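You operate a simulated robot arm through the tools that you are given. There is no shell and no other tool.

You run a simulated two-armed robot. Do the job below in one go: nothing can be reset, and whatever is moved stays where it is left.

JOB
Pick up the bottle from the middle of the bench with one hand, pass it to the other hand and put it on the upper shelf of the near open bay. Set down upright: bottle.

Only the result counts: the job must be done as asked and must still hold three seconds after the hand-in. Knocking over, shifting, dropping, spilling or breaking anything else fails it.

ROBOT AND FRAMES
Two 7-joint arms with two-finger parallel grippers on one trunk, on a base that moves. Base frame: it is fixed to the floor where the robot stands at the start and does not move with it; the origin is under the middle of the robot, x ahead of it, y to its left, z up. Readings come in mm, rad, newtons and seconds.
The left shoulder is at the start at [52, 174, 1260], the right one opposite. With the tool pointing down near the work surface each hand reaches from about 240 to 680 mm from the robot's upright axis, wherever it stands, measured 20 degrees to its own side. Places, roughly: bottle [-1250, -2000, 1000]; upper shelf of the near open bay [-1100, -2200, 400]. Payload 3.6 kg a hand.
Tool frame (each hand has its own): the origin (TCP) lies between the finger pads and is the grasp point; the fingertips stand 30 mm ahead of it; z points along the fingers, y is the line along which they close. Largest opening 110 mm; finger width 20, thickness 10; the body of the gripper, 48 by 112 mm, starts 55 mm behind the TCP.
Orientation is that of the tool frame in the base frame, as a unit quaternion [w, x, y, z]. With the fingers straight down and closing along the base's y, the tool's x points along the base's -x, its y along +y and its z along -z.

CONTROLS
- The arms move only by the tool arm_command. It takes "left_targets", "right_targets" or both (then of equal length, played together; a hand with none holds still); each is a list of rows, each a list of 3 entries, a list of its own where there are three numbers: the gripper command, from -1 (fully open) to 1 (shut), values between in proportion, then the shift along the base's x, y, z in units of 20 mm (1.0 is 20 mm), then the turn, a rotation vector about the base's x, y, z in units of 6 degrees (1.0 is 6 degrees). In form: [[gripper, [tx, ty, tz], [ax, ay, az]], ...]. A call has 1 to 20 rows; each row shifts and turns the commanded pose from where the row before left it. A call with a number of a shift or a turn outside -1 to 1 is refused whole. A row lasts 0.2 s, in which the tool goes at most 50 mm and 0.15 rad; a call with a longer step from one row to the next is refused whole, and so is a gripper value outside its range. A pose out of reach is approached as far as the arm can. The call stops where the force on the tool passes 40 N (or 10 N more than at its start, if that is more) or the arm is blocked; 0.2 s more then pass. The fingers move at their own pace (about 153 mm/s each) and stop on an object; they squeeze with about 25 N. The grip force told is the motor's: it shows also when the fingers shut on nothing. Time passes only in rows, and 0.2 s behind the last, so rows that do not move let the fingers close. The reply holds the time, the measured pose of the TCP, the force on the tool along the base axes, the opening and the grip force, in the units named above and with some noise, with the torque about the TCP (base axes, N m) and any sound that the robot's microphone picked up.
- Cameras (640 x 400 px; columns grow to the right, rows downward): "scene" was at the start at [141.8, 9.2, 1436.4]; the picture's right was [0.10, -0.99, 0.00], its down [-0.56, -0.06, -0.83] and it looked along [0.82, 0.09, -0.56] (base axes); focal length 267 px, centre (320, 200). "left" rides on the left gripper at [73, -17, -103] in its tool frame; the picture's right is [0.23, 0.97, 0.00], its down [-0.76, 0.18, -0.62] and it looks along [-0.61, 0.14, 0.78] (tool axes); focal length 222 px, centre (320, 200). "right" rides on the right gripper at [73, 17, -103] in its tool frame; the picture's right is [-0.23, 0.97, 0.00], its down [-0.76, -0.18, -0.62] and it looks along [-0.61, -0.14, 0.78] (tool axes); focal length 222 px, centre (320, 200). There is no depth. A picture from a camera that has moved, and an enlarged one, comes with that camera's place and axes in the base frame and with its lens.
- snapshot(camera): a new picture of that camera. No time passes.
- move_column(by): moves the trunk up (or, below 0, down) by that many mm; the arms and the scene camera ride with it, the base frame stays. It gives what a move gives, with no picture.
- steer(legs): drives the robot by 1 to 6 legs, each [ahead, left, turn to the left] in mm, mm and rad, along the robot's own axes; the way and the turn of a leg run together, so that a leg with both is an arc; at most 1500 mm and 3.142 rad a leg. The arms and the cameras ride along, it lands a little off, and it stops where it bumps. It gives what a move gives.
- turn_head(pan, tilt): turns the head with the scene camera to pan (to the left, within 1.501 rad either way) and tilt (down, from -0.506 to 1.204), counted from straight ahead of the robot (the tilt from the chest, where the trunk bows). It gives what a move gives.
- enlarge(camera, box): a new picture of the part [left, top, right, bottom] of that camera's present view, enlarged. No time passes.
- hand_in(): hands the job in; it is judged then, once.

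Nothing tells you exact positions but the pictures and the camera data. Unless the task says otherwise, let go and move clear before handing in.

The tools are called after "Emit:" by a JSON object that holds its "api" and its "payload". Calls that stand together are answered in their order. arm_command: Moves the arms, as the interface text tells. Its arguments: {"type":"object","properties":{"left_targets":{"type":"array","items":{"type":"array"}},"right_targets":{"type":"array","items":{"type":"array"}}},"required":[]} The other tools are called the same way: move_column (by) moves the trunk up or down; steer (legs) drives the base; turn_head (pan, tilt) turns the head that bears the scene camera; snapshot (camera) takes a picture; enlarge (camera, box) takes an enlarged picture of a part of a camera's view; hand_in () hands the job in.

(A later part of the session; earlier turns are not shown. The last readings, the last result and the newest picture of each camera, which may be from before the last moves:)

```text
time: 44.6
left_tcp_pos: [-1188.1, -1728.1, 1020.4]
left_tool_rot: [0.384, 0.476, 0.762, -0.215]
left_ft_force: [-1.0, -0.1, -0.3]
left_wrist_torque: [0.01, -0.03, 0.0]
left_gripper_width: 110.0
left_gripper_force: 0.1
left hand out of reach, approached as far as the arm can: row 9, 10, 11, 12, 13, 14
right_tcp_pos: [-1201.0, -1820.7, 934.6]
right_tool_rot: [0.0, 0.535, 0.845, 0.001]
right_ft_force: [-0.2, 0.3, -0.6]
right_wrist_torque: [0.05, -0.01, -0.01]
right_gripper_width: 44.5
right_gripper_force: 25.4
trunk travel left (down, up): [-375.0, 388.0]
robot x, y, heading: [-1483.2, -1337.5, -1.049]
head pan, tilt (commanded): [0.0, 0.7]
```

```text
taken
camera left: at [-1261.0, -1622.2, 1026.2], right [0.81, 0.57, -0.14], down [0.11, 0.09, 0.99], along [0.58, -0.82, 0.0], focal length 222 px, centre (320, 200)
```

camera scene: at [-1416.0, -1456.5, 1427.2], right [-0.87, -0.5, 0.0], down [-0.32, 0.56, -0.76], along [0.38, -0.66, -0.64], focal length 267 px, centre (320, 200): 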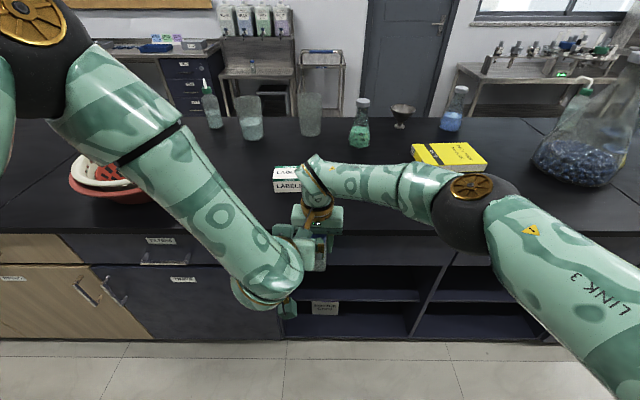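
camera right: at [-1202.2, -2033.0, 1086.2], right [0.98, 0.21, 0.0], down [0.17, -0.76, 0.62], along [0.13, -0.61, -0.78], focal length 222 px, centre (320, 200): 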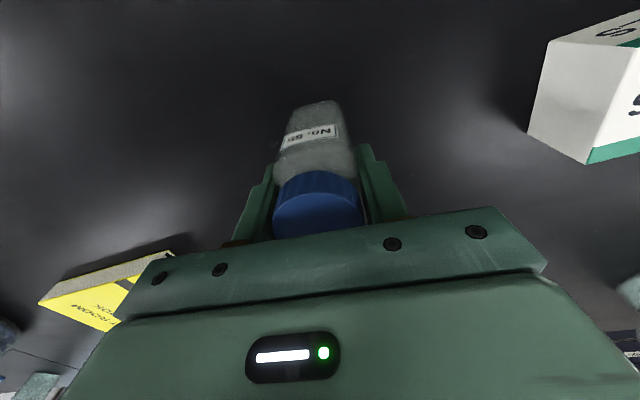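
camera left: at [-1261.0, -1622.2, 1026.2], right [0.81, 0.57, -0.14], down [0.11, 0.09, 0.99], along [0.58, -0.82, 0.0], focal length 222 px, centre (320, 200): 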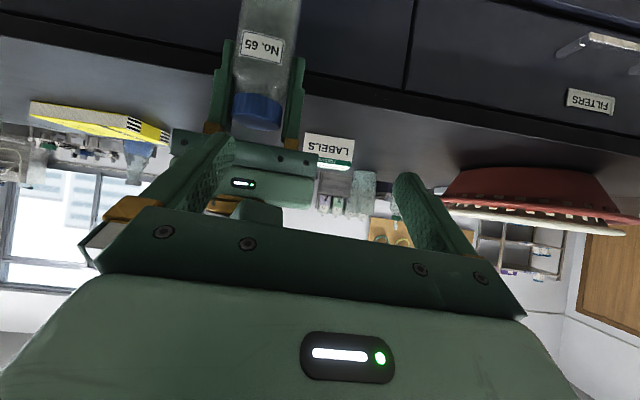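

The left hand ran into its folding limit and ended up close behind the right hand's camera (no contact force). I move the right hand up and slightly forward out from between the left fingers first.

Emit:
{"api": "arm_command", "payload": {"right_targets": [[1, [0.25, -0.433, 1], [0, 0, 0]], [1, [0.25, -0.433, 1], [0, 0, 0]], [1, [0.25, -0.433, 1], [0, 0, 0]], [1, [0, 0, 0], [0, 0, 0]]]}}

Emit:
{"api": "snapshot", "payload": {"camera": "scene"}}

Emit:
{"api": "snapshot", "payload": {"camera": "left"}}

```text
time: 45.6
left_tcp_pos: [-1187.2, -1727.1, 1020.2]
left_tool_rot: [0.383, 0.476, 0.762, -0.215]
left_ft_force: [0.7, 0.2, -0.4]
left_wrist_torque: [0.01, 0.01, 0.0]
left_gripper_width: 110.0
left_gripper_force: 0.0
right_tcp_pos: [-1185.6, -1846.7, 996.0]
right_tool_rot: [-0.001, 0.534, 0.845, 0.0]
right_ft_force: [-0.1, -1.1, 0.0]
right_wrist_torque: [-0.02, -0.01, -0.01]
right_gripper_width: 44.7
right_gripper_force: 25.1
trunk travel left (down, up): [-375.0, 388.0]
robot x, y, heading: [-1489.0, -1333.8, -1.046]
head pan, tilt (commanded): [0.0, 0.7]
```

```text
taken
camera scene: at [-1415.1, -1456.0, 1427.2], right [-0.87, -0.5, 0.0], down [-0.32, 0.56, -0.76], along [0.38, -0.66, -0.64], focal length 267 px, centre (320, 200)
```

scene: 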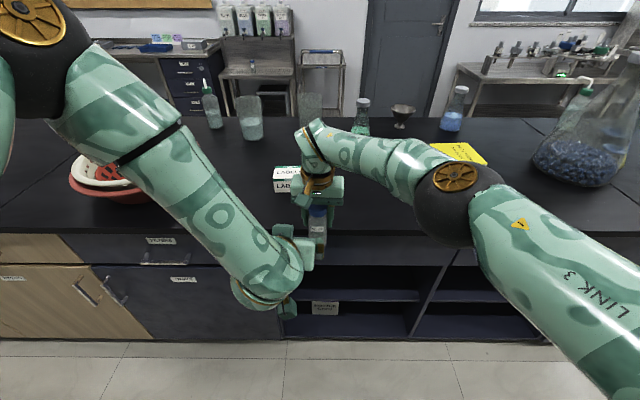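

```text
taken
camera left: at [-1260.2, -1621.6, 1026.2], right [0.81, 0.57, -0.14], down [0.12, 0.08, 0.99], along [0.58, -0.82, 0.0], focal length 222 px, centre (320, 200)
```

left: 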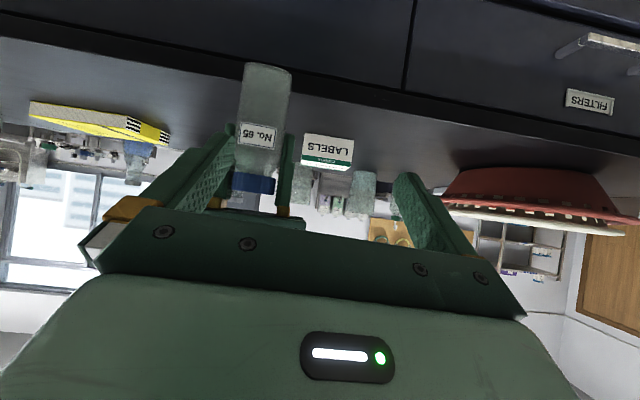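

The hands are clear of each other now. I lower the left hand, square its orientation to the bottle's faces and put it 130 mm straight behind the bottle.

Emit:
{"api": "arm_command", "payload": {"left_targets": [[-1, [0, 0, -0.99], [-0.26, -0.0255, -0.077]], [-1, [0, 0, -0.99], [-0.26, -0.0255, -0.077]], [-1, [0, 0, -0.99], [-0.26, -0.0255, -0.077]], [-1, [0, 0, -0.99], [-0.26, -0.0255, -0.077]], [-1, [-0.9, -0.033, 0], [0, 0, 0]], [-1, [-0.9, -0.033, 0], [0, 0, 0]], [-1, [-0.9, -0.033, 0], [0, 0, 0]], [-1, [0, 0, 0], [0, 0, 0]]]}}

Emit:
{"api": "snapshot", "payload": {"camera": "scene"}}

Emit:
{"api": "snapshot", "payload": {"camera": "left"}}

```text
time: 47.4
left_tcp_pos: [-1301.8, -1776.3, 1001.8]
left_tool_rot: [0.411, 0.467, 0.737, -0.264]
left_ft_force: [0.1, 0.0, 0.5]
left_wrist_torque: [0.02, 0.0, 0.02]
left_gripper_width: 109.8
left_gripper_force: 0.1
left hand out of reach, approached as far as the arm can: row 1, 2, 3, 4
right_tcp_pos: [-1185.6, -1846.0, 994.3]
right_tool_rot: [0.001, 0.534, 0.845, 0.0]
right_ft_force: [-0.4, -0.3, -0.9]
right_wrist_torque: [0.0, -0.03, 0.01]
right_gripper_width: 44.4
right_gripper_force: 24.9
trunk travel left (down, up): [-375.0, 388.0]
robot x, y, heading: [-1483.9, -1337.4, -1.046]
head pan, tilt (commanded): [0.0, 0.7]
```

```text
taken
camera scene: at [-1414.8, -1455.8, 1427.2], right [-0.87, -0.5, 0.0], down [-0.32, 0.56, -0.76], along [0.38, -0.66, -0.64], focal length 267 px, centre (320, 200)
```

scene: 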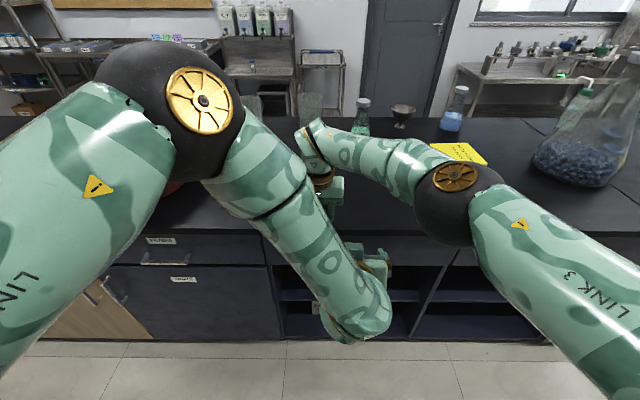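

```text
taken
camera left: at [-1370.2, -1668.0, 993.1], right [0.83, 0.52, -0.2], down [0.11, 0.2, 0.97], along [0.54, -0.83, 0.11], focal length 222 px, centre (320, 200)
```

left: 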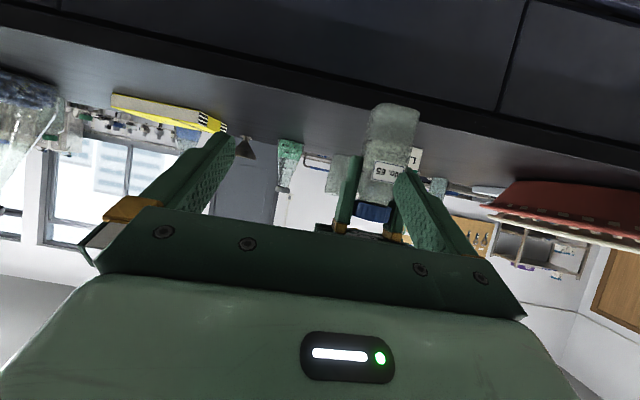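

The left hand now holds the wanted orientation (heading −1.136, 32° down) at [-1302, -1776, 1002], so instead of fighting its limits I bring the bottle to it. First the right hand goes in line, about 130 mm ahead of the left gripper and at matching height.

Emit:
{"api": "arm_command", "payload": {"right_targets": [[1, [-0.77, -0.6, 0.785], [0, 0, 0]], [1, [-0.77, -0.6, 0.785], [0, 0, 0]], [1, [-0.77, -0.6, 0.785], [0, 0, 0]], [1, [-0.77, -0.6, 0.785], [0, 0, 0]], [1, [0, 0, 0], [0, 0, 0]]]}}

Emit:
{"api": "snapshot", "payload": {"camera": "left"}}

Emit:
{"api": "snapshot", "payload": {"camera": "scene"}}

Emit:
{"api": "snapshot", "payload": {"camera": "right"}}

```text
time: 48.6
left_tcp_pos: [-1302.0, -1777.1, 1001.0]
left_tool_rot: [0.411, 0.468, 0.736, -0.266]
left_ft_force: [-0.6, 0.5, 0.9]
left_wrist_torque: [-0.01, 0.01, 0.03]
left_gripper_width: 110.1
left_gripper_force: 0.1
right_tcp_pos: [-1245.3, -1893.6, 1057.3]
right_tool_rot: [0.0, 0.534, 0.846, 0.0]
right_ft_force: [0.2, -0.1, -1.2]
right_wrist_torque: [0.0, 0.0, 0.0]
right_gripper_width: 44.8
right_gripper_force: 24.7
trunk travel left (down, up): [-375.0, 388.0]
robot x, y, heading: [-1484.3, -1337.3, -1.049]
head pan, tilt (commanded): [0.0, 0.7]
```

```text
taken
camera left: at [-1369.8, -1667.9, 993.2], right [0.83, 0.52, -0.2], down [0.11, 0.2, 0.97], along [0.54, -0.83, 0.11], focal length 222 px, centre (320, 200)
```

left: 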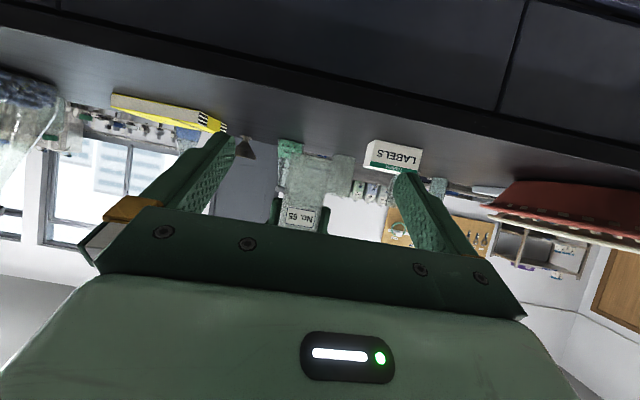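

```text
taken
camera scene: at [-1414.7, -1455.8, 1427.2], right [-0.87, -0.5, 0.0], down [-0.32, 0.56, -0.76], along [0.38, -0.66, -0.64], focal length 267 px, centre (320, 200)
```

scene: 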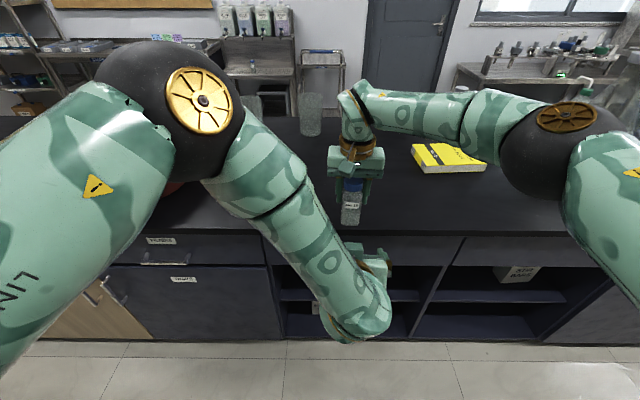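

```text
taken
camera right: at [-1262.1, -1822.4, 1160.9], right [0.98, 0.21, 0.0], down [0.17, -0.76, 0.62], along [0.13, -0.61, -0.78], focal length 222 px, centre (320, 200)
```

right: 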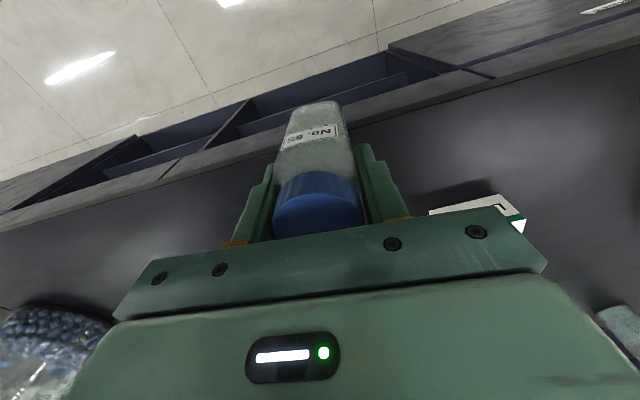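

The bottle is lined up between the open left fingers, about 130 mm ahead. I extend the left hand 70 mm straight forward along its heading, keeping height, and check again.

Emit:
{"api": "arm_command", "payload": {"left_targets": [[-1, [0.42, -0.907, 0], [0, 0, 0]], [-1, [0.42, -0.907, 0], [0, 0, 0]], [-1, [0.42, -0.907, 0], [0, 0, 0]], [-1, [0.21, -0.454, 0], [0, 0, 0]], [-1, [0, 0, 0], [0, 0, 0]]]}}

Emit:
{"api": "snapshot", "payload": {"camera": "left"}}

Emit:
{"api": "snapshot", "payload": {"camera": "scene"}}

Emit:
{"api": "snapshot", "payload": {"camera": "right"}}

```text
time: 49.8
left_tcp_pos: [-1272.4, -1839.6, 1001.1]
left_tool_rot: [0.41, 0.469, 0.736, -0.266]
left_ft_force: [-0.3, 0.6, 0.2]
left_wrist_torque: [0.02, -0.02, -0.02]
left_gripper_width: 109.9
left_gripper_force: 0.0
right_tcp_pos: [-1246.5, -1893.7, 1058.2]
right_tool_rot: [-0.001, 0.535, 0.845, 0.0]
right_ft_force: [-0.3, 0.4, -1.8]
right_wrist_torque: [-0.02, -0.01, -0.01]
right_gripper_width: 44.5
right_gripper_force: 25.3
trunk travel left (down, up): [-375.0, 388.0]
robot x, y, heading: [-1481.3, -1338.7, -1.048]
head pan, tilt (commanded): [0.0, 0.7]
```

```text
taken
camera left: at [-1341.0, -1731.2, 992.8], right [0.83, 0.52, -0.2], down [0.11, 0.2, 0.97], along [0.54, -0.83, 0.11], focal length 222 px, centre (320, 200)
```

left: 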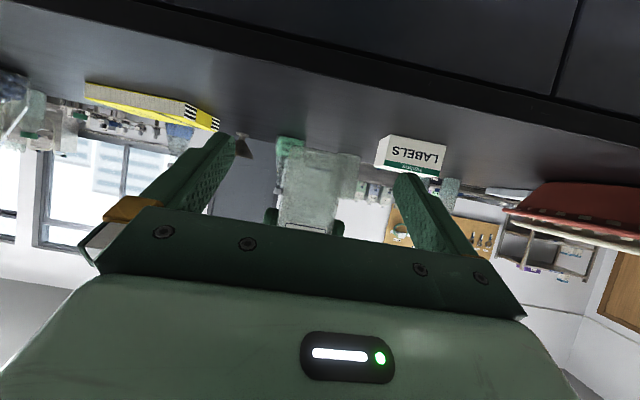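

```text
taken
camera scene: at [-1415.2, -1455.8, 1427.3], right [-0.87, -0.5, 0.0], down [-0.32, 0.56, -0.76], along [0.38, -0.66, -0.64], focal length 267 px, centre (320, 200)
```

scene: 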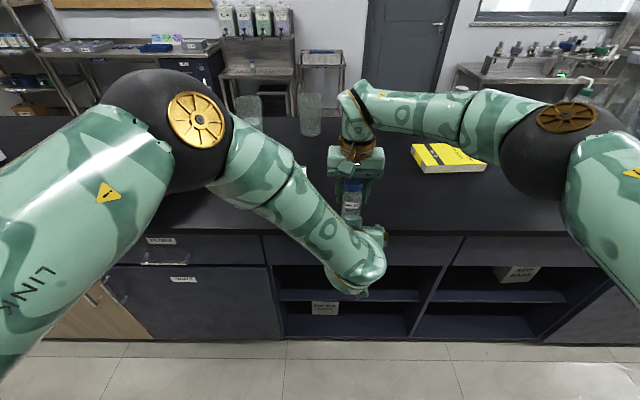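

```text
taken
camera right: at [-1262.4, -1822.5, 1160.9], right [0.98, 0.21, 0.0], down [0.17, -0.76, 0.62], along [0.13, -0.61, -0.78], focal length 222 px, centre (320, 200)
```

right: 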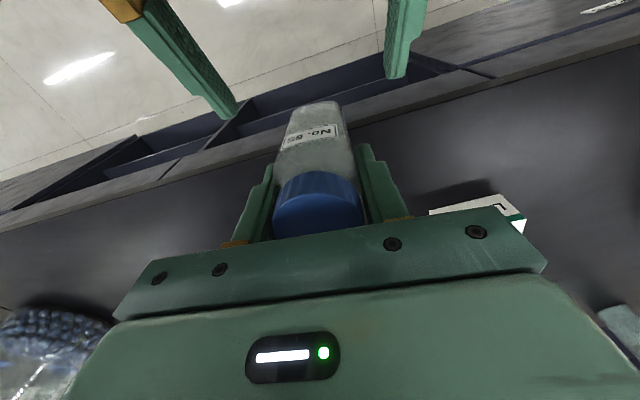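

The left fingers straddle the bottle line exactly (lateral error under 1 mm), 60 mm short of it. I advance the left hand the remaining 60 mm with the fingers open.

Emit:
{"api": "arm_command", "payload": {"left_targets": [[-1, [0.42, -0.907, 0.04], [0, 0, 0]], [-1, [0.42, -0.907, 0.04], [0, 0, 0]], [-1, [0.42, -0.907, 0.02], [0, 0, 0]], [-1, [0, 0, 0], [0, 0, 0]]]}}

Emit:
{"api": "snapshot", "payload": {"camera": "left"}}

Emit:
{"api": "enlarge", "payload": {"camera": "scene", "box": [260, 80, 452, 320]}}

Emit:
{"api": "snapshot", "payload": {"camera": "right"}}

```text
time: 50.8
left_tcp_pos: [-1246.4, -1893.9, 1002.4]
left_tool_rot: [0.41, 0.469, 0.736, -0.265]
left_ft_force: [0.0, -0.5, -1.0]
left_wrist_torque: [-0.01, -0.01, 0.0]
left_gripper_width: 109.9
left_gripper_force: 0.0
right_tcp_pos: [-1245.8, -1894.5, 1058.0]
right_tool_rot: [0.001, 0.535, 0.845, 0.001]
right_ft_force: [0.0, 0.1, -0.5]
right_wrist_torque: [0.04, -0.01, 0.01]
right_gripper_width: 44.5
right_gripper_force: 25.0
trunk travel left (down, up): [-375.0, 388.0]
robot x, y, heading: [-1483.8, -1337.5, -1.05]
head pan, tilt (commanded): [0.0, 0.7]
```

```text
taken
camera left: at [-1315.6, -1785.8, 994.7], right [0.83, 0.52, -0.2], down [0.11, 0.2, 0.97], along [0.54, -0.83, 0.11], focal length 222 px, centre (320, 200)
```

left: 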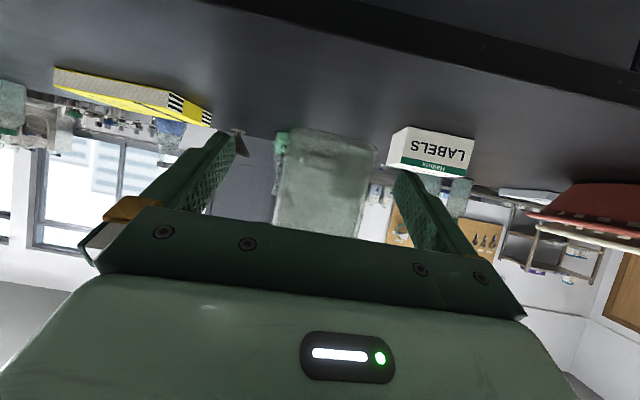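

```text
1.67 times, centred on (356, 200) of scene
camera zoom: at [-1415.3, -1455.7, 1427.3], right [-0.87, -0.5, 0.0], down [-0.32, 0.56, -0.76], along [0.38, -0.66, -0.64], focal length 445 px, centre (260, 200)
```

zoom: 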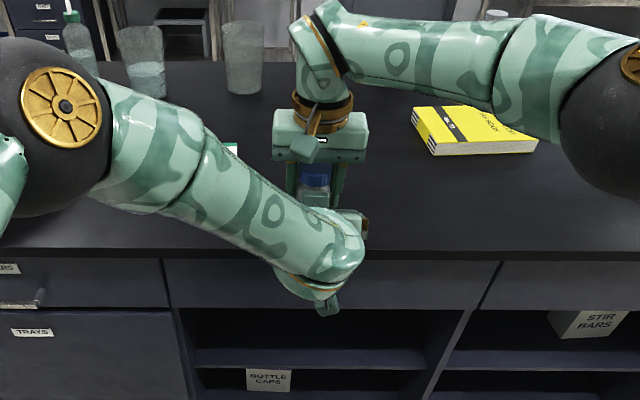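

```text
taken
camera right: at [-1262.5, -1822.3, 1161.0], right [0.98, 0.21, 0.0], down [0.17, -0.76, 0.62], along [0.13, -0.61, -0.78], focal length 222 px, centre (320, 200)
```

right: 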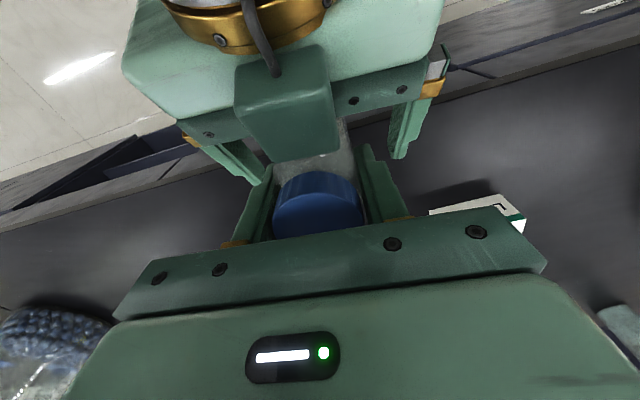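

Both tool centres now coincide in plan (within 1 mm), with the left fingers about 28 mm above the bottle's base and below the right fingertips; no contact forces. I close the left gripper on the bottle's lower body.

Emit:
{"api": "arm_command", "payload": {"left_targets": [[1, [0, 0, 0], [0, 0, 0]], [1, [0, 0, 0], [0, 0, 0]], [1, [0, 0, 0], [0, 0, 0]], [1, [0, 0, 0], [0, 0, 0]]]}}

Emit:
{"api": "snapshot", "payload": {"camera": "left"}}

Emit:
{"api": "snapshot", "payload": {"camera": "right"}}

```text
time: 51.8
left_tcp_pos: [-1248.0, -1893.1, 1003.0]
left_tool_rot: [0.41, 0.469, 0.736, -0.266]
left_ft_force: [2.6, -1.0, 0.2]
left_wrist_torque: [0.13, -0.23, 0.09]
left_gripper_width: 45.1
left_gripper_force: 23.8
right_tcp_pos: [-1247.6, -1893.8, 1057.6]
right_tool_rot: [0.0, 0.534, 0.845, 0.0]
right_ft_force: [-2.4, 0.2, 0.7]
right_wrist_torque: [-0.09, 0.32, -0.09]
right_gripper_width: 44.2
right_gripper_force: 24.8
trunk travel left (down, up): [-375.0, 388.0]
robot x, y, heading: [-1485.3, -1335.3, -1.045]
head pan, tilt (commanded): [0.0, 0.7]
```

```text
taken
camera left: at [-1315.3, -1785.7, 994.5], right [0.83, 0.52, -0.2], down [0.11, 0.2, 0.97], along [0.54, -0.83, 0.11], focal length 222 px, centre (320, 200)
```

left: 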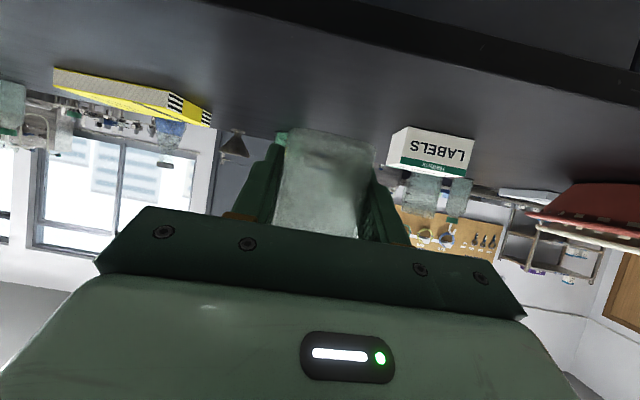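

```text
taken
camera right: at [-1262.3, -1822.6, 1160.9], right [0.98, 0.21, 0.0], down [0.17, -0.76, 0.62], along [0.13, -0.61, -0.78], focal length 222 px, centre (320, 200)
```

right: 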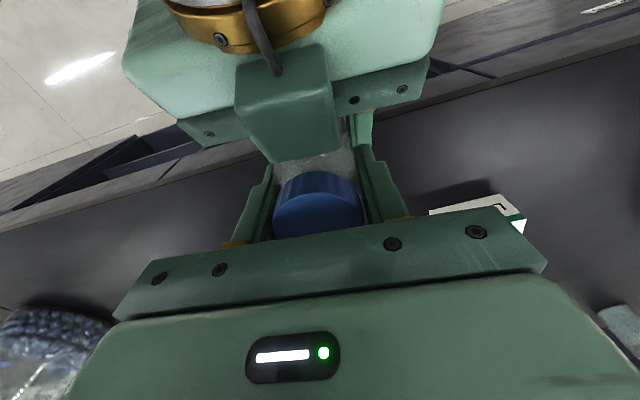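

The left hand holds the bottle at 45 mm width with full grip. I open the right fingers partway and check that the left hand keeps it.

Emit:
{"api": "arm_command", "payload": {"right_targets": [[0.1, [0, 0, 0], [0, 0, 0]], [-0.35, [0, 0, 0], [0, 0, 0]], [-0.35, [0, 0, 0], [0, 0, 0]]]}}

Emit:
{"api": "snapshot", "payload": {"camera": "right"}}

```text
time: 52.6
left_tcp_pos: [-1247.2, -1894.1, 1002.8]
left_tool_rot: [0.41, 0.469, 0.736, -0.265]
left_ft_force: [-0.1, -0.2, -0.6]
left_wrist_torque: [0.01, 0.0, 0.01]
left_gripper_width: 45.2
left_gripper_force: 24.9
right_tcp_pos: [-1246.5, -1894.6, 1057.2]
right_tool_rot: [0.0, 0.535, 0.845, 0.0]
right_ft_force: [0.7, -0.1, 0.7]
right_wrist_torque: [0.02, 0.03, -0.01]
right_gripper_width: 74.2
right_gripper_force: 0.1
trunk travel left (down, up): [-375.0, 388.0]
robot x, y, heading: [-1484.5, -1336.9, -1.048]
head pan, tilt (commanded): [0.0, 0.7]
```

```text
taken
camera right: at [-1262.3, -1822.5, 1160.8], right [0.98, 0.21, 0.0], down [0.17, -0.76, 0.62], along [0.13, -0.61, -0.78], focal length 222 px, centre (320, 200)
```

right: 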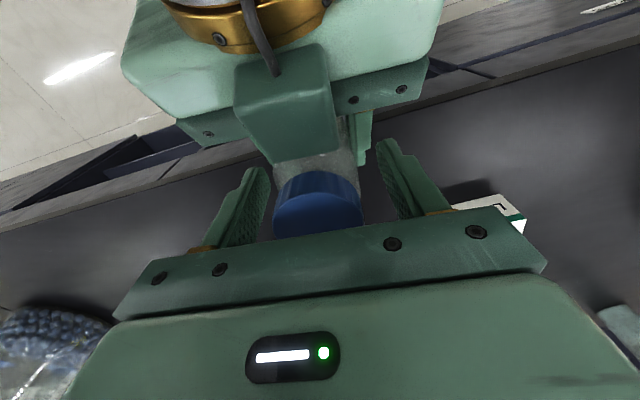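

The left hand alone holds the bottle now. I lift the right hand straight up clear of the cap.

Emit:
{"api": "arm_command", "payload": {"right_targets": [[-0.35, [0, 0, 0.9], [0, 0, 0]], [-0.35, [-0.02, 0.035, 0.9], [0, 0, 0]], [-0.35, [-0.05, 0.087, 0.9], [0, 0, 0]], [-0.35, [-0.05, 0.087, 0.9], [0, 0, 0]], [-0.35, [-0.05, 0.087, 0.9], [0, 0, 0]]]}}

Emit:
{"api": "snapshot", "payload": {"camera": "right"}}

Emit:
{"api": "snapshot", "payload": {"camera": "scene"}}

```text
time: 53.8
left_tcp_pos: [-1246.9, -1893.7, 1001.6]
left_tool_rot: [0.41, 0.469, 0.736, -0.266]
left_ft_force: [-0.5, 0.3, 0.0]
left_wrist_torque: [-0.02, 0.04, 0.03]
left_gripper_width: 45.0
left_gripper_force: 25.0
right_tcp_pos: [-1249.7, -1888.4, 1146.6]
right_tool_rot: [0.0, 0.534, 0.845, -0.001]
right_ft_force: [-0.9, 0.3, 0.0]
right_wrist_torque: [-0.01, -0.01, 0.01]
right_gripper_width: 74.2
right_gripper_force: 0.1
trunk travel left (down, up): [-375.0, 388.0]
robot x, y, heading: [-1482.3, -1335.2, -1.042]
head pan, tilt (commanded): [0.0, 0.7]
```

```text
taken
camera right: at [-1266.1, -1816.6, 1250.5], right [0.98, 0.21, 0.0], down [0.17, -0.76, 0.62], along [0.13, -0.61, -0.78], focal length 222 px, centre (320, 200)
```

right: 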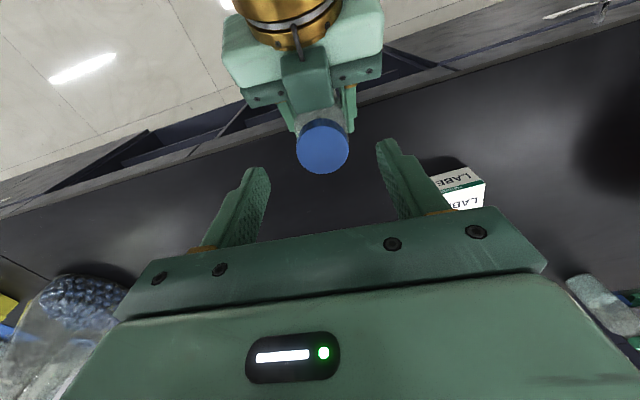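

```text
taken
camera scene: at [-1415.3, -1455.6, 1427.3], right [-0.87, -0.5, 0.0], down [-0.32, 0.56, -0.76], along [0.38, -0.66, -0.64], focal length 267 px, centre (320, 200)
```

scene: 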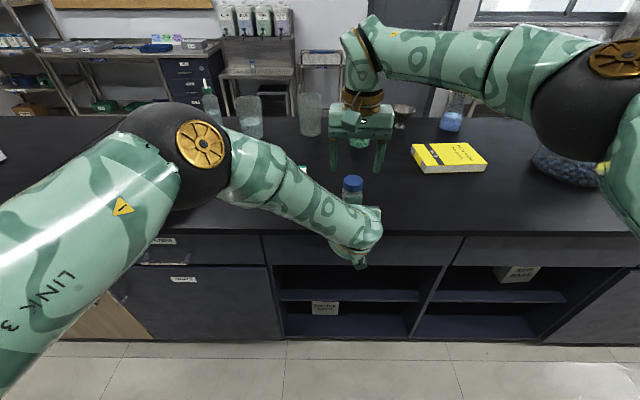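

The hand-over worked: the bottle stands upright in the left hand. I take the right hand well away to the right and back, clear of the bench and of the left arm.

Emit:
{"api": "arm_command", "payload": {"right_targets": [[-0.35, [-0.866, -0.5, 0.1], [0, 0, 0]], [-0.35, [-0.866, -0.5, 0.1], [0, 0, 0]], [-0.35, [-0.866, -0.5, 0.1], [0, 0, 0]], [-0.35, [-0.866, -0.5, 0.1], [0, 0, 0]], [-0.35, [-0.866, -0.5, 0], [0, 0, 0]], [-0.35, [-0.866, -0.5, 0], [0, 0, 0]], [-0.35, [-0.866, -0.5, 0], [0, 0, 0]], [-0.35, [-0.866, -0.5, 0], [0, 0, 0]], [-0.35, [-0.963, 0.243, 0], [0, 0, 0]], [-0.35, [-0.963, 0.243, 0], [0, 0, 0]], [-0.35, [-0.963, 0.243, 0], [0, 0, 0]], [-0.35, [-0.963, 0.243, 0], [0, 0, 0]], [-0.35, [-0.963, 0.243, 0], [0, 0, 0]], [-0.35, [-0.963, 0.243, 0], [0, 0, 0]], [-0.35, [-0.963, 0.243, 0], [0, 0, 0]], [-0.35, [-0.963, 0.243, 0], [0, 0, 0]], [-0.35, [-0.963, 0.243, 0], [0, 0, 0]], [-0.35, [-0.963, 0.243, 0], [0, 0, 0]], [-0.35, [-0.963, 0.243, 0], [0, 0, 0]], [-0.35, [-0.963, 0.243, 0], [0, 0, 0]]]}}

Emit:
{"api": "snapshot", "payload": {"camera": "scene"}}

Emit:
{"api": "snapshot", "payload": {"camera": "left"}}

```text
time: 58.0
left_tcp_pos: [-1247.1, -1893.7, 1003.2]
left_tool_rot: [0.411, 0.469, 0.736, -0.265]
left_ft_force: [-0.9, 0.0, 0.3]
left_wrist_torque: [0.0, 0.01, 0.01]
left_gripper_width: 44.8
left_gripper_force: 24.5
right_tcp_pos: [-1570.4, -1879.3, 1156.2]
right_tool_rot: [0.0, 0.535, 0.845, 0.0]
right_ft_force: [0.2, 0.0, 0.5]
right_wrist_torque: [-0.01, 0.04, 0.03]
right_gripper_width: 74.3
right_gripper_force: 0.0
right hand out of reach, approached as far as the arm can: row 6, 7, 8
trunk travel left (down, up): [-375.0, 388.0]
robot x, y, heading: [-1482.9, -1338.2, -1.047]
head pan, tilt (commanded): [0.0, 0.7]
```

```text
taken
camera scene: at [-1416.2, -1455.7, 1427.3], right [-0.87, -0.5, 0.0], down [-0.32, 0.56, -0.76], along [0.38, -0.66, -0.64], focal length 267 px, centre (320, 200)
```

scene: 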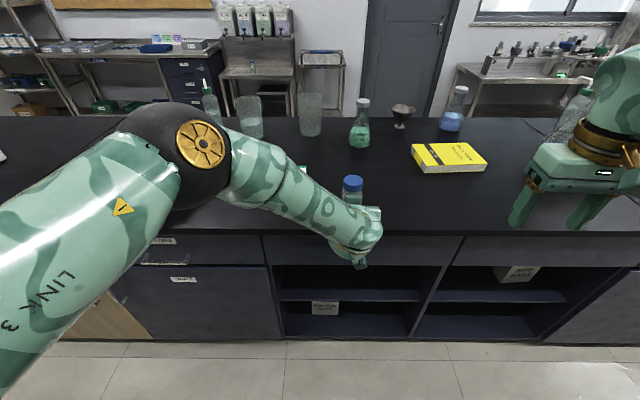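

```text
taken
camera left: at [-1316.2, -1785.6, 994.8], right [0.83, 0.52, -0.2], down [0.11, 0.2, 0.97], along [0.54, -0.83, 0.11], focal length 222 px, centre (320, 200)
```

left: 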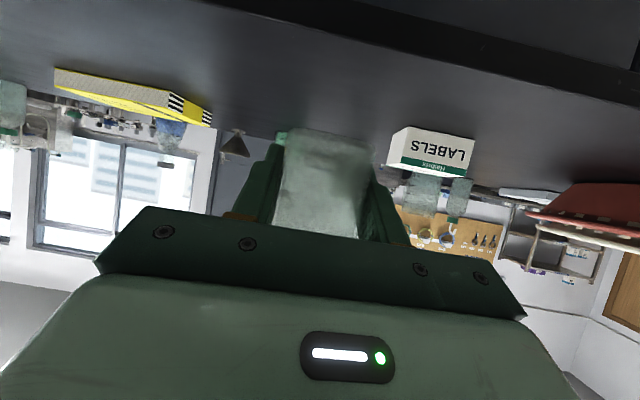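

Right hand is parked. Before lowering, I need some more distance from the bench, so I check how close the rack is behind me on the right.

Emit:
{"api": "turn_head", "payload": {"pan": -1.5, "tilt": 0.9}}

Emit:
{"api": "snapshot", "payload": {"camera": "scene"}}

Emit:
{"api": "turn_head", "payload": {"pan": 1.5, "tilt": 0.9}}

Emit:
{"api": "snapshot", "payload": {"camera": "scene"}}

```text
time: 59.6
left_tcp_pos: [-1247.2, -1895.1, 1003.1]
left_tool_rot: [0.41, 0.469, 0.736, -0.266]
left_ft_force: [0.5, -0.6, -0.3]
left_wrist_torque: [0.01, 0.03, 0.04]
left_gripper_width: 45.1
left_gripper_force: 24.7
right_tcp_pos: [-1569.3, -1880.7, 1156.1]
right_tool_rot: [0.0, 0.534, 0.845, 0.0]
right_ft_force: [0.4, 0.2, -0.2]
right_wrist_torque: [0.02, 0.05, -0.01]
right_gripper_width: 74.3
right_gripper_force: 0.1
trunk travel left (down, up): [-375.0, 388.0]
robot x, y, heading: [-1485.7, -1338.0, -1.05]
head pan, tilt (commanded): [-1.499, 0.901]
```

```text
taken
camera scene: at [-1520.3, -1424.7, 1411.1], right [-0.56, 0.83, 0.0], down [0.65, 0.44, -0.62], along [-0.51, -0.35, -0.78], focal length 267 px, centre (320, 200)
```

scene: 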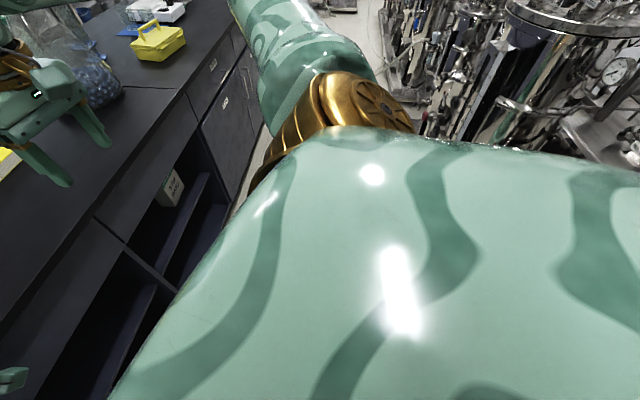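

```text
time: 62.2
left_tcp_pos: [-1248.7, -1894.4, 1001.5]
left_tool_rot: [0.41, 0.469, 0.736, -0.265]
left_ft_force: [-0.2, 0.7, -0.2]
left_wrist_torque: [0.01, -0.01, 0.02]
left_gripper_width: 45.3
left_gripper_force: 25.2
right_tcp_pos: [-1570.1, -1881.0, 1155.7]
right_tool_rot: [0.0, 0.534, 0.845, 0.0]
right_ft_force: [-0.3, -0.2, 1.1]
right_wrist_torque: [0.01, 0.01, -0.01]
right_gripper_width: 74.1
right_gripper_force: 0.0
trunk travel left (down, up): [-375.0, 388.0]
robot x, y, heading: [-1485.8, -1337.9, -1.045]
head pan, tilt (commanded): [1.499, 0.901]
```

```text
taken
camera scene: at [-1389.9, -1349.4, 1411.2], right [0.44, -0.9, 0.0], down [-0.71, -0.34, -0.62], along [0.56, 0.27, -0.78], focal length 267 px, centre (320, 200)
```

scene: 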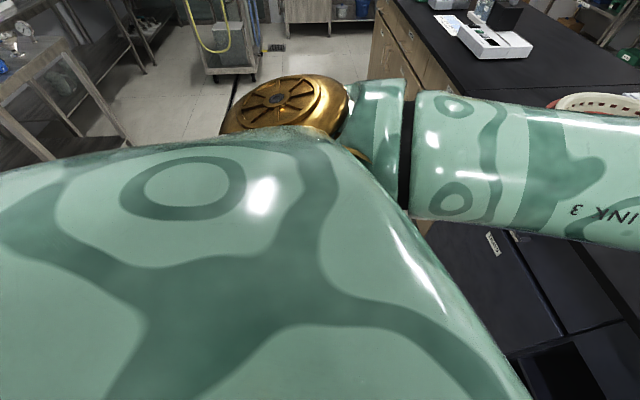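

The shoulders block a direct look back, but from earlier pictures the rack's base is about 600 mm behind my axis and its protruding parts are about 400 mm behind and off to the right. I back up 110 mm and re-centre the head.

Emit:
{"api": "steer", "payload": {"legs": [[-110, 0, 0]]}}

Emit:
{"api": "turn_head", "payload": {"pan": 0, "tilt": 0.75}}

Emit:
{"api": "snapshot", "payload": {"camera": "scene"}}

```text
time: 63.4
left_tcp_pos: [-1302.0, -1797.4, 1004.5]
left_tool_rot: [0.41, 0.469, 0.736, -0.266]
left_ft_force: [-0.1, 0.9, -0.9]
left_wrist_torque: [-0.03, -0.03, -0.03]
left_gripper_width: 45.2
left_gripper_force: 25.0
right_tcp_pos: [-1624.6, -1783.5, 1156.2]
right_tool_rot: [0.0, 0.534, 0.845, -0.001]
right_ft_force: [-0.7, -0.4, -1.1]
right_wrist_torque: [-0.04, 0.01, -0.02]
right_gripper_width: 74.2
right_gripper_force: 0.0
trunk travel left (down, up): [-375.0, 388.0]
robot x, y, heading: [-1539.9, -1238.4, -1.052]
head pan, tilt (commanded): [1.499, 0.901]
```

```text
time: 65.0
left_tcp_pos: [-1301.3, -1798.8, 1002.4]
left_tool_rot: [0.41, 0.469, 0.736, -0.266]
left_ft_force: [-0.5, -0.2, 0.1]
left_wrist_torque: [0.01, 0.0, -0.02]
left_gripper_width: 45.4
left_gripper_force: 24.4
right_tcp_pos: [-1623.3, -1785.0, 1156.1]
right_tool_rot: [0.0, 0.534, 0.845, 0.0]
right_ft_force: [-0.1, 0.1, 0.8]
right_wrist_torque: [-0.02, 0.01, -0.01]
right_gripper_width: 74.3
right_gripper_force: 0.0
trunk travel left (down, up): [-375.0, 388.0]
robot x, y, heading: [-1537.9, -1241.4, -1.049]
head pan, tilt (commanded): [0.0, 0.75]
```

```text
taken
camera scene: at [-1471.4, -1358.7, 1423.0], right [-0.87, -0.5, 0.0], down [-0.34, 0.59, -0.73], along [0.37, -0.63, -0.68], focal length 267 px, centre (320, 200)
```

scene: 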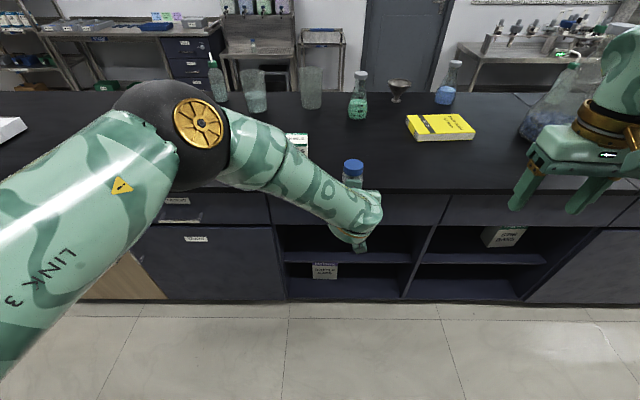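

I'm about 754 mm from the bench edge now. I extend the left hand 75 mm forward, so that the arm isn't folded up when the trunk leans in on the way down.

Emit:
{"api": "arm_command", "payload": {"left_targets": [[1, [0.467, -0.813, 0], [0, 0, 0]], [1, [0.467, -0.813, 0], [0, 0, 0]], [1, [0.467, -0.813, 0], [0, 0, 0]], [1, [0.467, -0.813, 0], [0, 0, 0]], [1, [0, 0, 0], [0, 0, 0]]]}}

Emit:
{"api": "move_column", "payload": {"by": -100}}

Emit:
{"api": "snapshot", "payload": {"camera": "scene"}}

```text
time: 66.2
left_tcp_pos: [-1265.9, -1864.9, 1003.3]
left_tool_rot: [0.41, 0.468, 0.737, -0.265]
left_ft_force: [-1.0, 0.1, -1.6]
left_wrist_torque: [-0.02, -0.04, -0.01]
left_gripper_width: 45.0
left_gripper_force: 25.3
right_tcp_pos: [-1623.1, -1784.5, 1154.9]
right_tool_rot: [0.0, 0.533, 0.846, 0.0]
right_ft_force: [-0.7, -0.5, -0.7]
right_wrist_torque: [-0.03, 0.01, 0.03]
right_gripper_width: 74.4
right_gripper_force: 0.1
trunk travel left (down, up): [-375.0, 388.0]
robot x, y, heading: [-1542.4, -1243.4, -1.046]
head pan, tilt (commanded): [0.0, 0.75]
```

```text
time: 67.5
left_tcp_pos: [-1263.3, -1863.2, 903.3]
left_tool_rot: [0.411, 0.468, 0.736, -0.266]
left_ft_force: [0.1, -0.2, -0.9]
left_wrist_torque: [0.02, 0.02, 0.01]
left_gripper_width: 45.2
left_gripper_force: 24.7
right_tcp_pos: [-1624.5, -1784.9, 1056.0]
right_tool_rot: [0.001, 0.535, 0.845, -0.001]
right_ft_force: [-0.4, -0.1, 0.1]
right_wrist_torque: [0.0, -0.04, 0.0]
right_gripper_width: 74.2
right_gripper_force: 0.0
trunk travel left (down, up): [-275.0, 488.0]
robot x, y, heading: [-1539.1, -1239.1, -1.047]
head pan, tilt (commanded): [0.0, 0.75]
```

```text
taken
camera scene: at [-1452.5, -1391.2, 1321.5], right [-0.87, -0.5, 0.0], down [-0.34, 0.59, -0.73], along [0.37, -0.63, -0.68], focal length 267 px, centre (320, 200)
```

scene: 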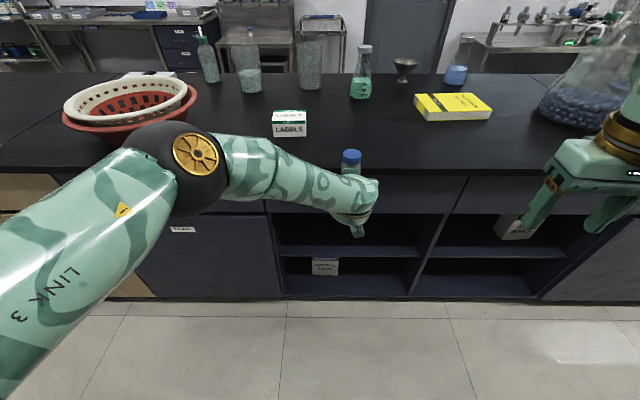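

The trunk moved down 100 mm and the hand kept its pose exactly. The bottle is about 55 mm clear of the bench edge plane, so I continue lowering in steps.

Emit:
{"api": "move_column", "payload": {"by": -110}}

Emit:
{"api": "snapshot", "payload": {"camera": "scene"}}

```text
time: 68.9
left_tcp_pos: [-1264.0, -1864.0, 793.7]
left_tool_rot: [0.411, 0.468, 0.736, -0.266]
left_ft_force: [0.9, 0.9, -0.3]
left_wrist_torque: [0.01, 0.05, 0.01]
left_gripper_width: 45.0
left_gripper_force: 24.8
right_tcp_pos: [-1624.6, -1784.1, 945.4]
right_tool_rot: [0.0, 0.534, 0.845, 0.0]
right_ft_force: [0.2, 0.7, 0.9]
right_wrist_torque: [-0.01, -0.02, 0.02]
right_gripper_width: 74.2
right_gripper_force: 0.1
trunk travel left (down, up): [-165.0, 598.0]
robot x, y, heading: [-1542.7, -1240.0, -1.045]
head pan, tilt (commanded): [0.0, 0.75]
```

```text
taken
camera scene: at [-1424.1, -1440.3, 1207.1], right [-0.87, -0.5, 0.0], down [-0.34, 0.59, -0.73], along [0.37, -0.63, -0.68], focal length 267 px, centre (320, 200)
```

scene: 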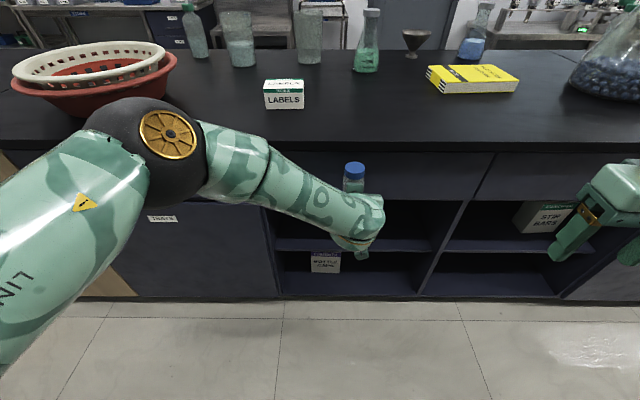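

Still steady. I lower another 100 mm and check.

Emit:
{"api": "move_column", "payload": {"by": -100}}

Emit:
{"api": "snapshot", "payload": {"camera": "scene"}}

```text
time: 70.2
left_tcp_pos: [-1264.3, -1863.2, 695.4]
left_tool_rot: [0.411, 0.468, 0.736, -0.266]
left_ft_force: [0.7, 1.5, -0.5]
left_wrist_torque: [0.0, -0.02, 0.0]
left_gripper_width: 45.1
left_gripper_force: 25.5
right_tcp_pos: [-1624.7, -1783.8, 846.8]
right_tool_rot: [0.0, 0.534, 0.846, 0.0]
right_ft_force: [-0.6, -0.2, 0.3]
right_wrist_torque: [0.01, 0.0, 0.0]
right_gripper_width: 74.2
right_gripper_force: 0.1
trunk travel left (down, up): [-65.0, 698.0]
robot x, y, heading: [-1539.3, -1240.1, -1.049]
head pan, tilt (commanded): [0.0, 0.75]
```

```text
taken
camera scene: at [-1393.5, -1493.3, 1100.1], right [-0.87, -0.5, 0.0], down [-0.34, 0.59, -0.73], along [0.37, -0.63, -0.68], focal length 267 px, centre (320, 200)
```

scene: 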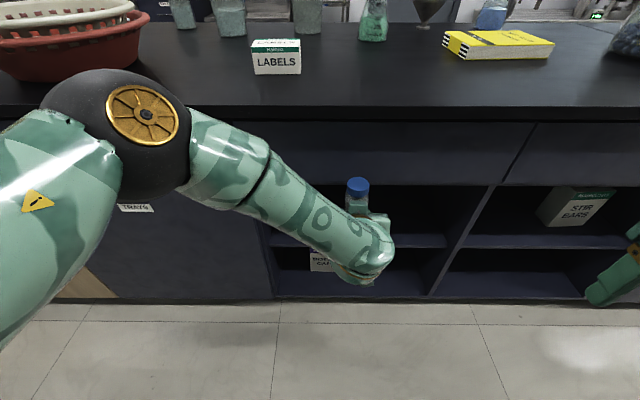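

All good. I lower the last 60 mm and take enlarged views of the bay to refine the shelf height.

Emit:
{"api": "move_column", "payload": {"by": -60}}

Emit:
{"api": "turn_head", "payload": {"pan": 0, "tilt": 0.6}}

Emit:
{"api": "snapshot", "payload": {"camera": "scene"}}

Emit:
{"api": "enlarge", "payload": {"camera": "scene", "box": [240, 180, 480, 330]}}

Emit:
{"api": "snapshot", "payload": {"camera": "left"}}

```text
time: 71.2
left_tcp_pos: [-1266.0, -1863.9, 633.8]
left_tool_rot: [0.411, 0.468, 0.736, -0.265]
left_ft_force: [0.4, 0.1, -0.4]
left_wrist_torque: [-0.01, 0.03, -0.01]
left_gripper_width: 44.9
left_gripper_force: 24.4
right_tcp_pos: [-1624.7, -1784.5, 785.3]
right_tool_rot: [0.001, 0.534, 0.845, 0.001]
right_ft_force: [-1.1, 0.6, -0.3]
right_wrist_torque: [0.0, -0.01, 0.02]
right_gripper_width: 74.1
right_gripper_force: 0.0
trunk travel left (down, up): [-5.0, 758.0]
robot x, y, heading: [-1539.5, -1239.6, -1.046]
head pan, tilt (commanded): [0.0, 0.75]
```

```text
time: 72.0
left_tcp_pos: [-1265.8, -1865.0, 632.1]
left_tool_rot: [0.41, 0.469, 0.736, -0.266]
left_ft_force: [-0.5, 0.4, -0.5]
left_wrist_torque: [0.0, -0.01, -0.03]
left_gripper_width: 45.1
left_gripper_force: 25.3
right_tcp_pos: [-1624.3, -1785.4, 786.1]
right_tool_rot: [-0.001, 0.535, 0.845, -0.001]
right_ft_force: [-0.5, -0.4, -0.2]
right_wrist_torque: [0.02, 0.0, 0.01]
right_gripper_width: 74.4
right_gripper_force: 0.0
trunk travel left (down, up): [-5.0, 758.0]
robot x, y, heading: [-1539.2, -1245.9, -1.047]
head pan, tilt (commanded): [0.0, 0.6]
```

```text
taken
camera scene: at [-1371.3, -1531.8, 1047.4], right [-0.87, -0.5, 0.0], down [-0.28, 0.49, -0.82], along [0.41, -0.71, -0.57], focal length 267 px, centre (320, 200)
```

scene: 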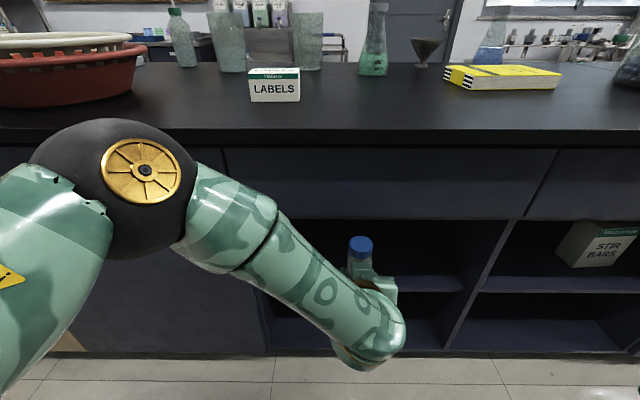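

```text
2.67 times, centred on (360, 255) of scene
camera zoom: at [-1371.3, -1531.8, 1047.4], right [-0.87, -0.5, 0.0], down [-0.28, 0.49, -0.82], along [0.41, -0.71, -0.57], focal length 712 px, centre (213, 53)
```

zoom: 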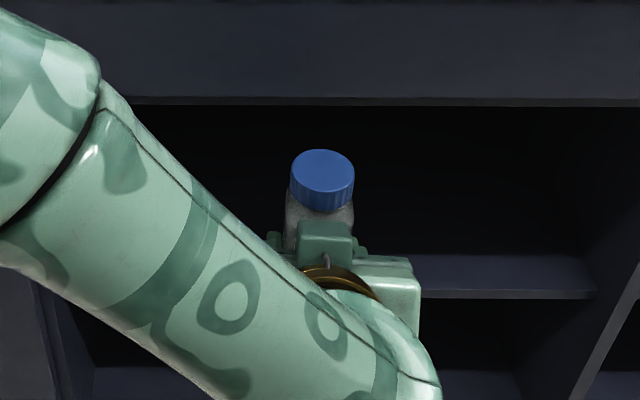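

```text
taken
camera left: at [-1333.3, -1755.5, 624.3], right [0.83, 0.52, -0.2], down [0.11, 0.2, 0.97], along [0.54, -0.83, 0.11], focal length 222 px, centre (320, 200)
```

left: 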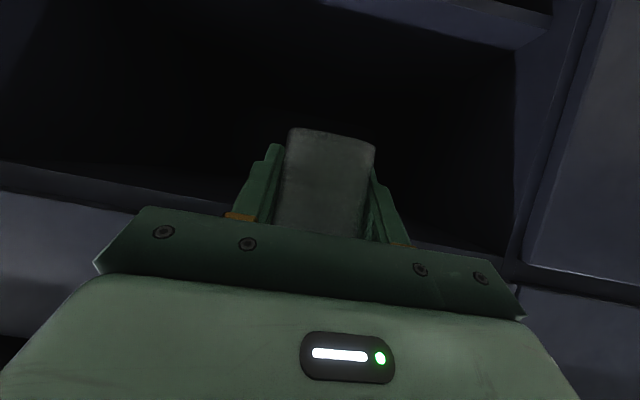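

The bay is right ahead and the bottle hangs upright in front of it. The shelf height needs a sharper measurement, so I enlarge its front edge.

Emit:
{"api": "enlarge", "payload": {"camera": "scene", "box": [392, 255, 472, 305]}}

Emit:
{"api": "enlarge", "payload": {"camera": "scene", "box": [380, 100, 540, 200]}}

Emit:
{"api": "enlarge", "payload": {"camera": "scene", "box": [396, 300, 476, 350]}}

```text
8.00 times, centred on (432, 280) of scene
camera zoom: at [-1371.3, -1531.8, 1047.4], right [-0.87, -0.5, 0.0], down [-0.28, 0.49, -0.82], along [0.41, -0.71, -0.57], focal length 2137 px, centre (-576, -440)
```

zoom: 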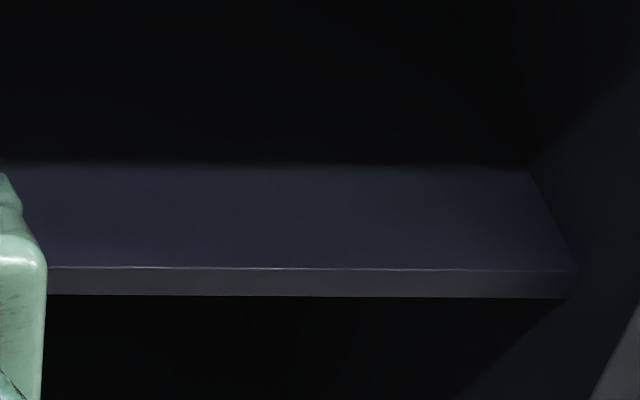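

```text
4.00 times, centred on (460, 150) of scene
camera zoom: at [-1371.3, -1531.8, 1047.4], right [-0.87, -0.5, 0.0], down [-0.28, 0.49, -0.82], along [0.41, -0.71, -0.57], focal length 1068 px, centre (-240, 400)
```

zoom: 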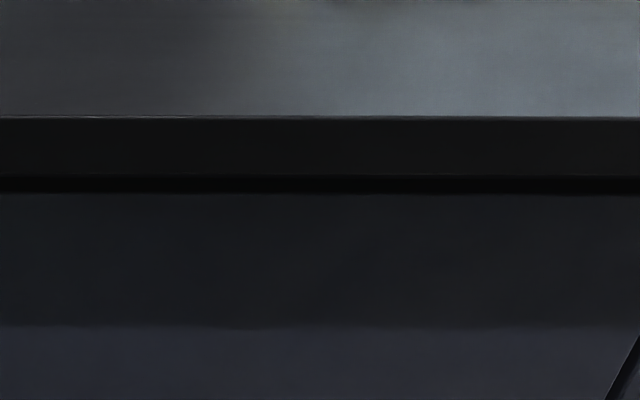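

```text
8.00 times, centred on (436, 325) of scene
camera zoom: at [-1371.3, -1531.8, 1047.4], right [-0.87, -0.5, 0.0], down [-0.28, 0.49, -0.82], along [0.41, -0.71, -0.57], focal length 2137 px, centre (-608, -800)
```

zoom: 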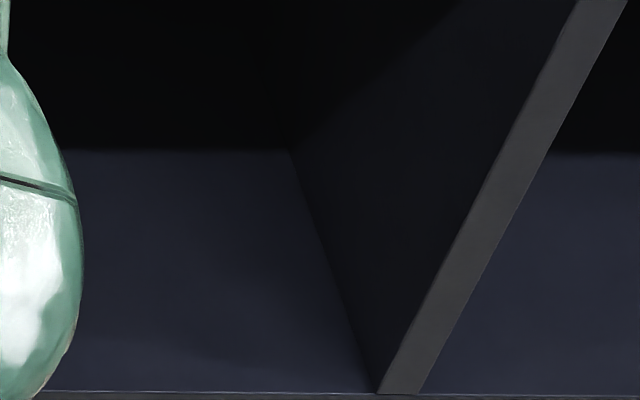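

The shelf front edge works out at about 77 mm behind the bench edge plane with its top at z ≈ 397, and the drawer above ends at z ≈ 700. I lower the bottle to just below drawer level and shift it slightly left, still outside the bench.

Emit:
{"api": "arm_command", "payload": {"left_targets": [[1, [0.5, 0.287, -0.72], [0, 0, 0]], [1, [0.5, 0.287, -0.72], [0, 0, 0]], [1, [0.5, 0.287, -0.72], [0, 0, 0]], [1, [0.5, 0.287, -0.72], [0, 0, 0]], [1, [0, 0, 0], [0, 0, 0]]]}}

Emit:
{"api": "snapshot", "payload": {"camera": "scene"}}

```text
time: 73.2
left_tcp_pos: [-1234.2, -1847.9, 586.3]
left_tool_rot: [0.409, 0.469, 0.737, -0.264]
left_ft_force: [0.0, 0.1, -0.4]
left_wrist_torque: [0.03, -0.02, -0.01]
left_gripper_width: 45.1
left_gripper_force: 24.5
left hand out of reach, approached as far as the arm can: row 4
right_tcp_pos: [-1623.8, -1784.4, 785.4]
right_tool_rot: [-0.001, 0.534, 0.846, 0.0]
right_ft_force: [0.5, -0.7, 0.3]
right_wrist_torque: [-0.03, 0.0, 0.01]
right_gripper_width: 74.4
right_gripper_force: 0.0
trunk travel left (down, up): [-5.0, 758.0]
robot x, y, heading: [-1540.6, -1243.7, -1.046]
head pan, tilt (commanded): [0.0, 0.6]
```

```text
taken
camera scene: at [-1371.2, -1531.9, 1047.5], right [-0.87, -0.5, 0.0], down [-0.28, 0.49, -0.82], along [0.41, -0.71, -0.57], focal length 267 px, centre (320, 200)
```

scene: 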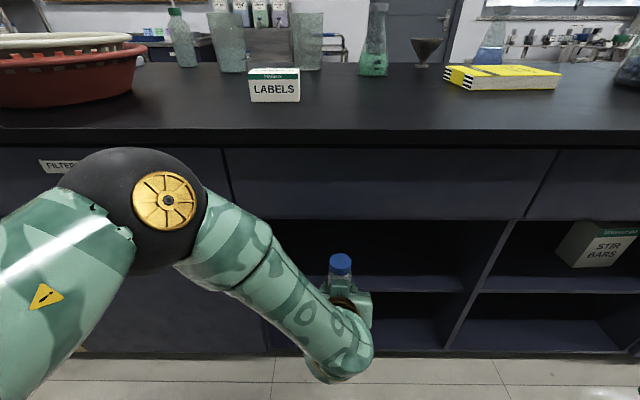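

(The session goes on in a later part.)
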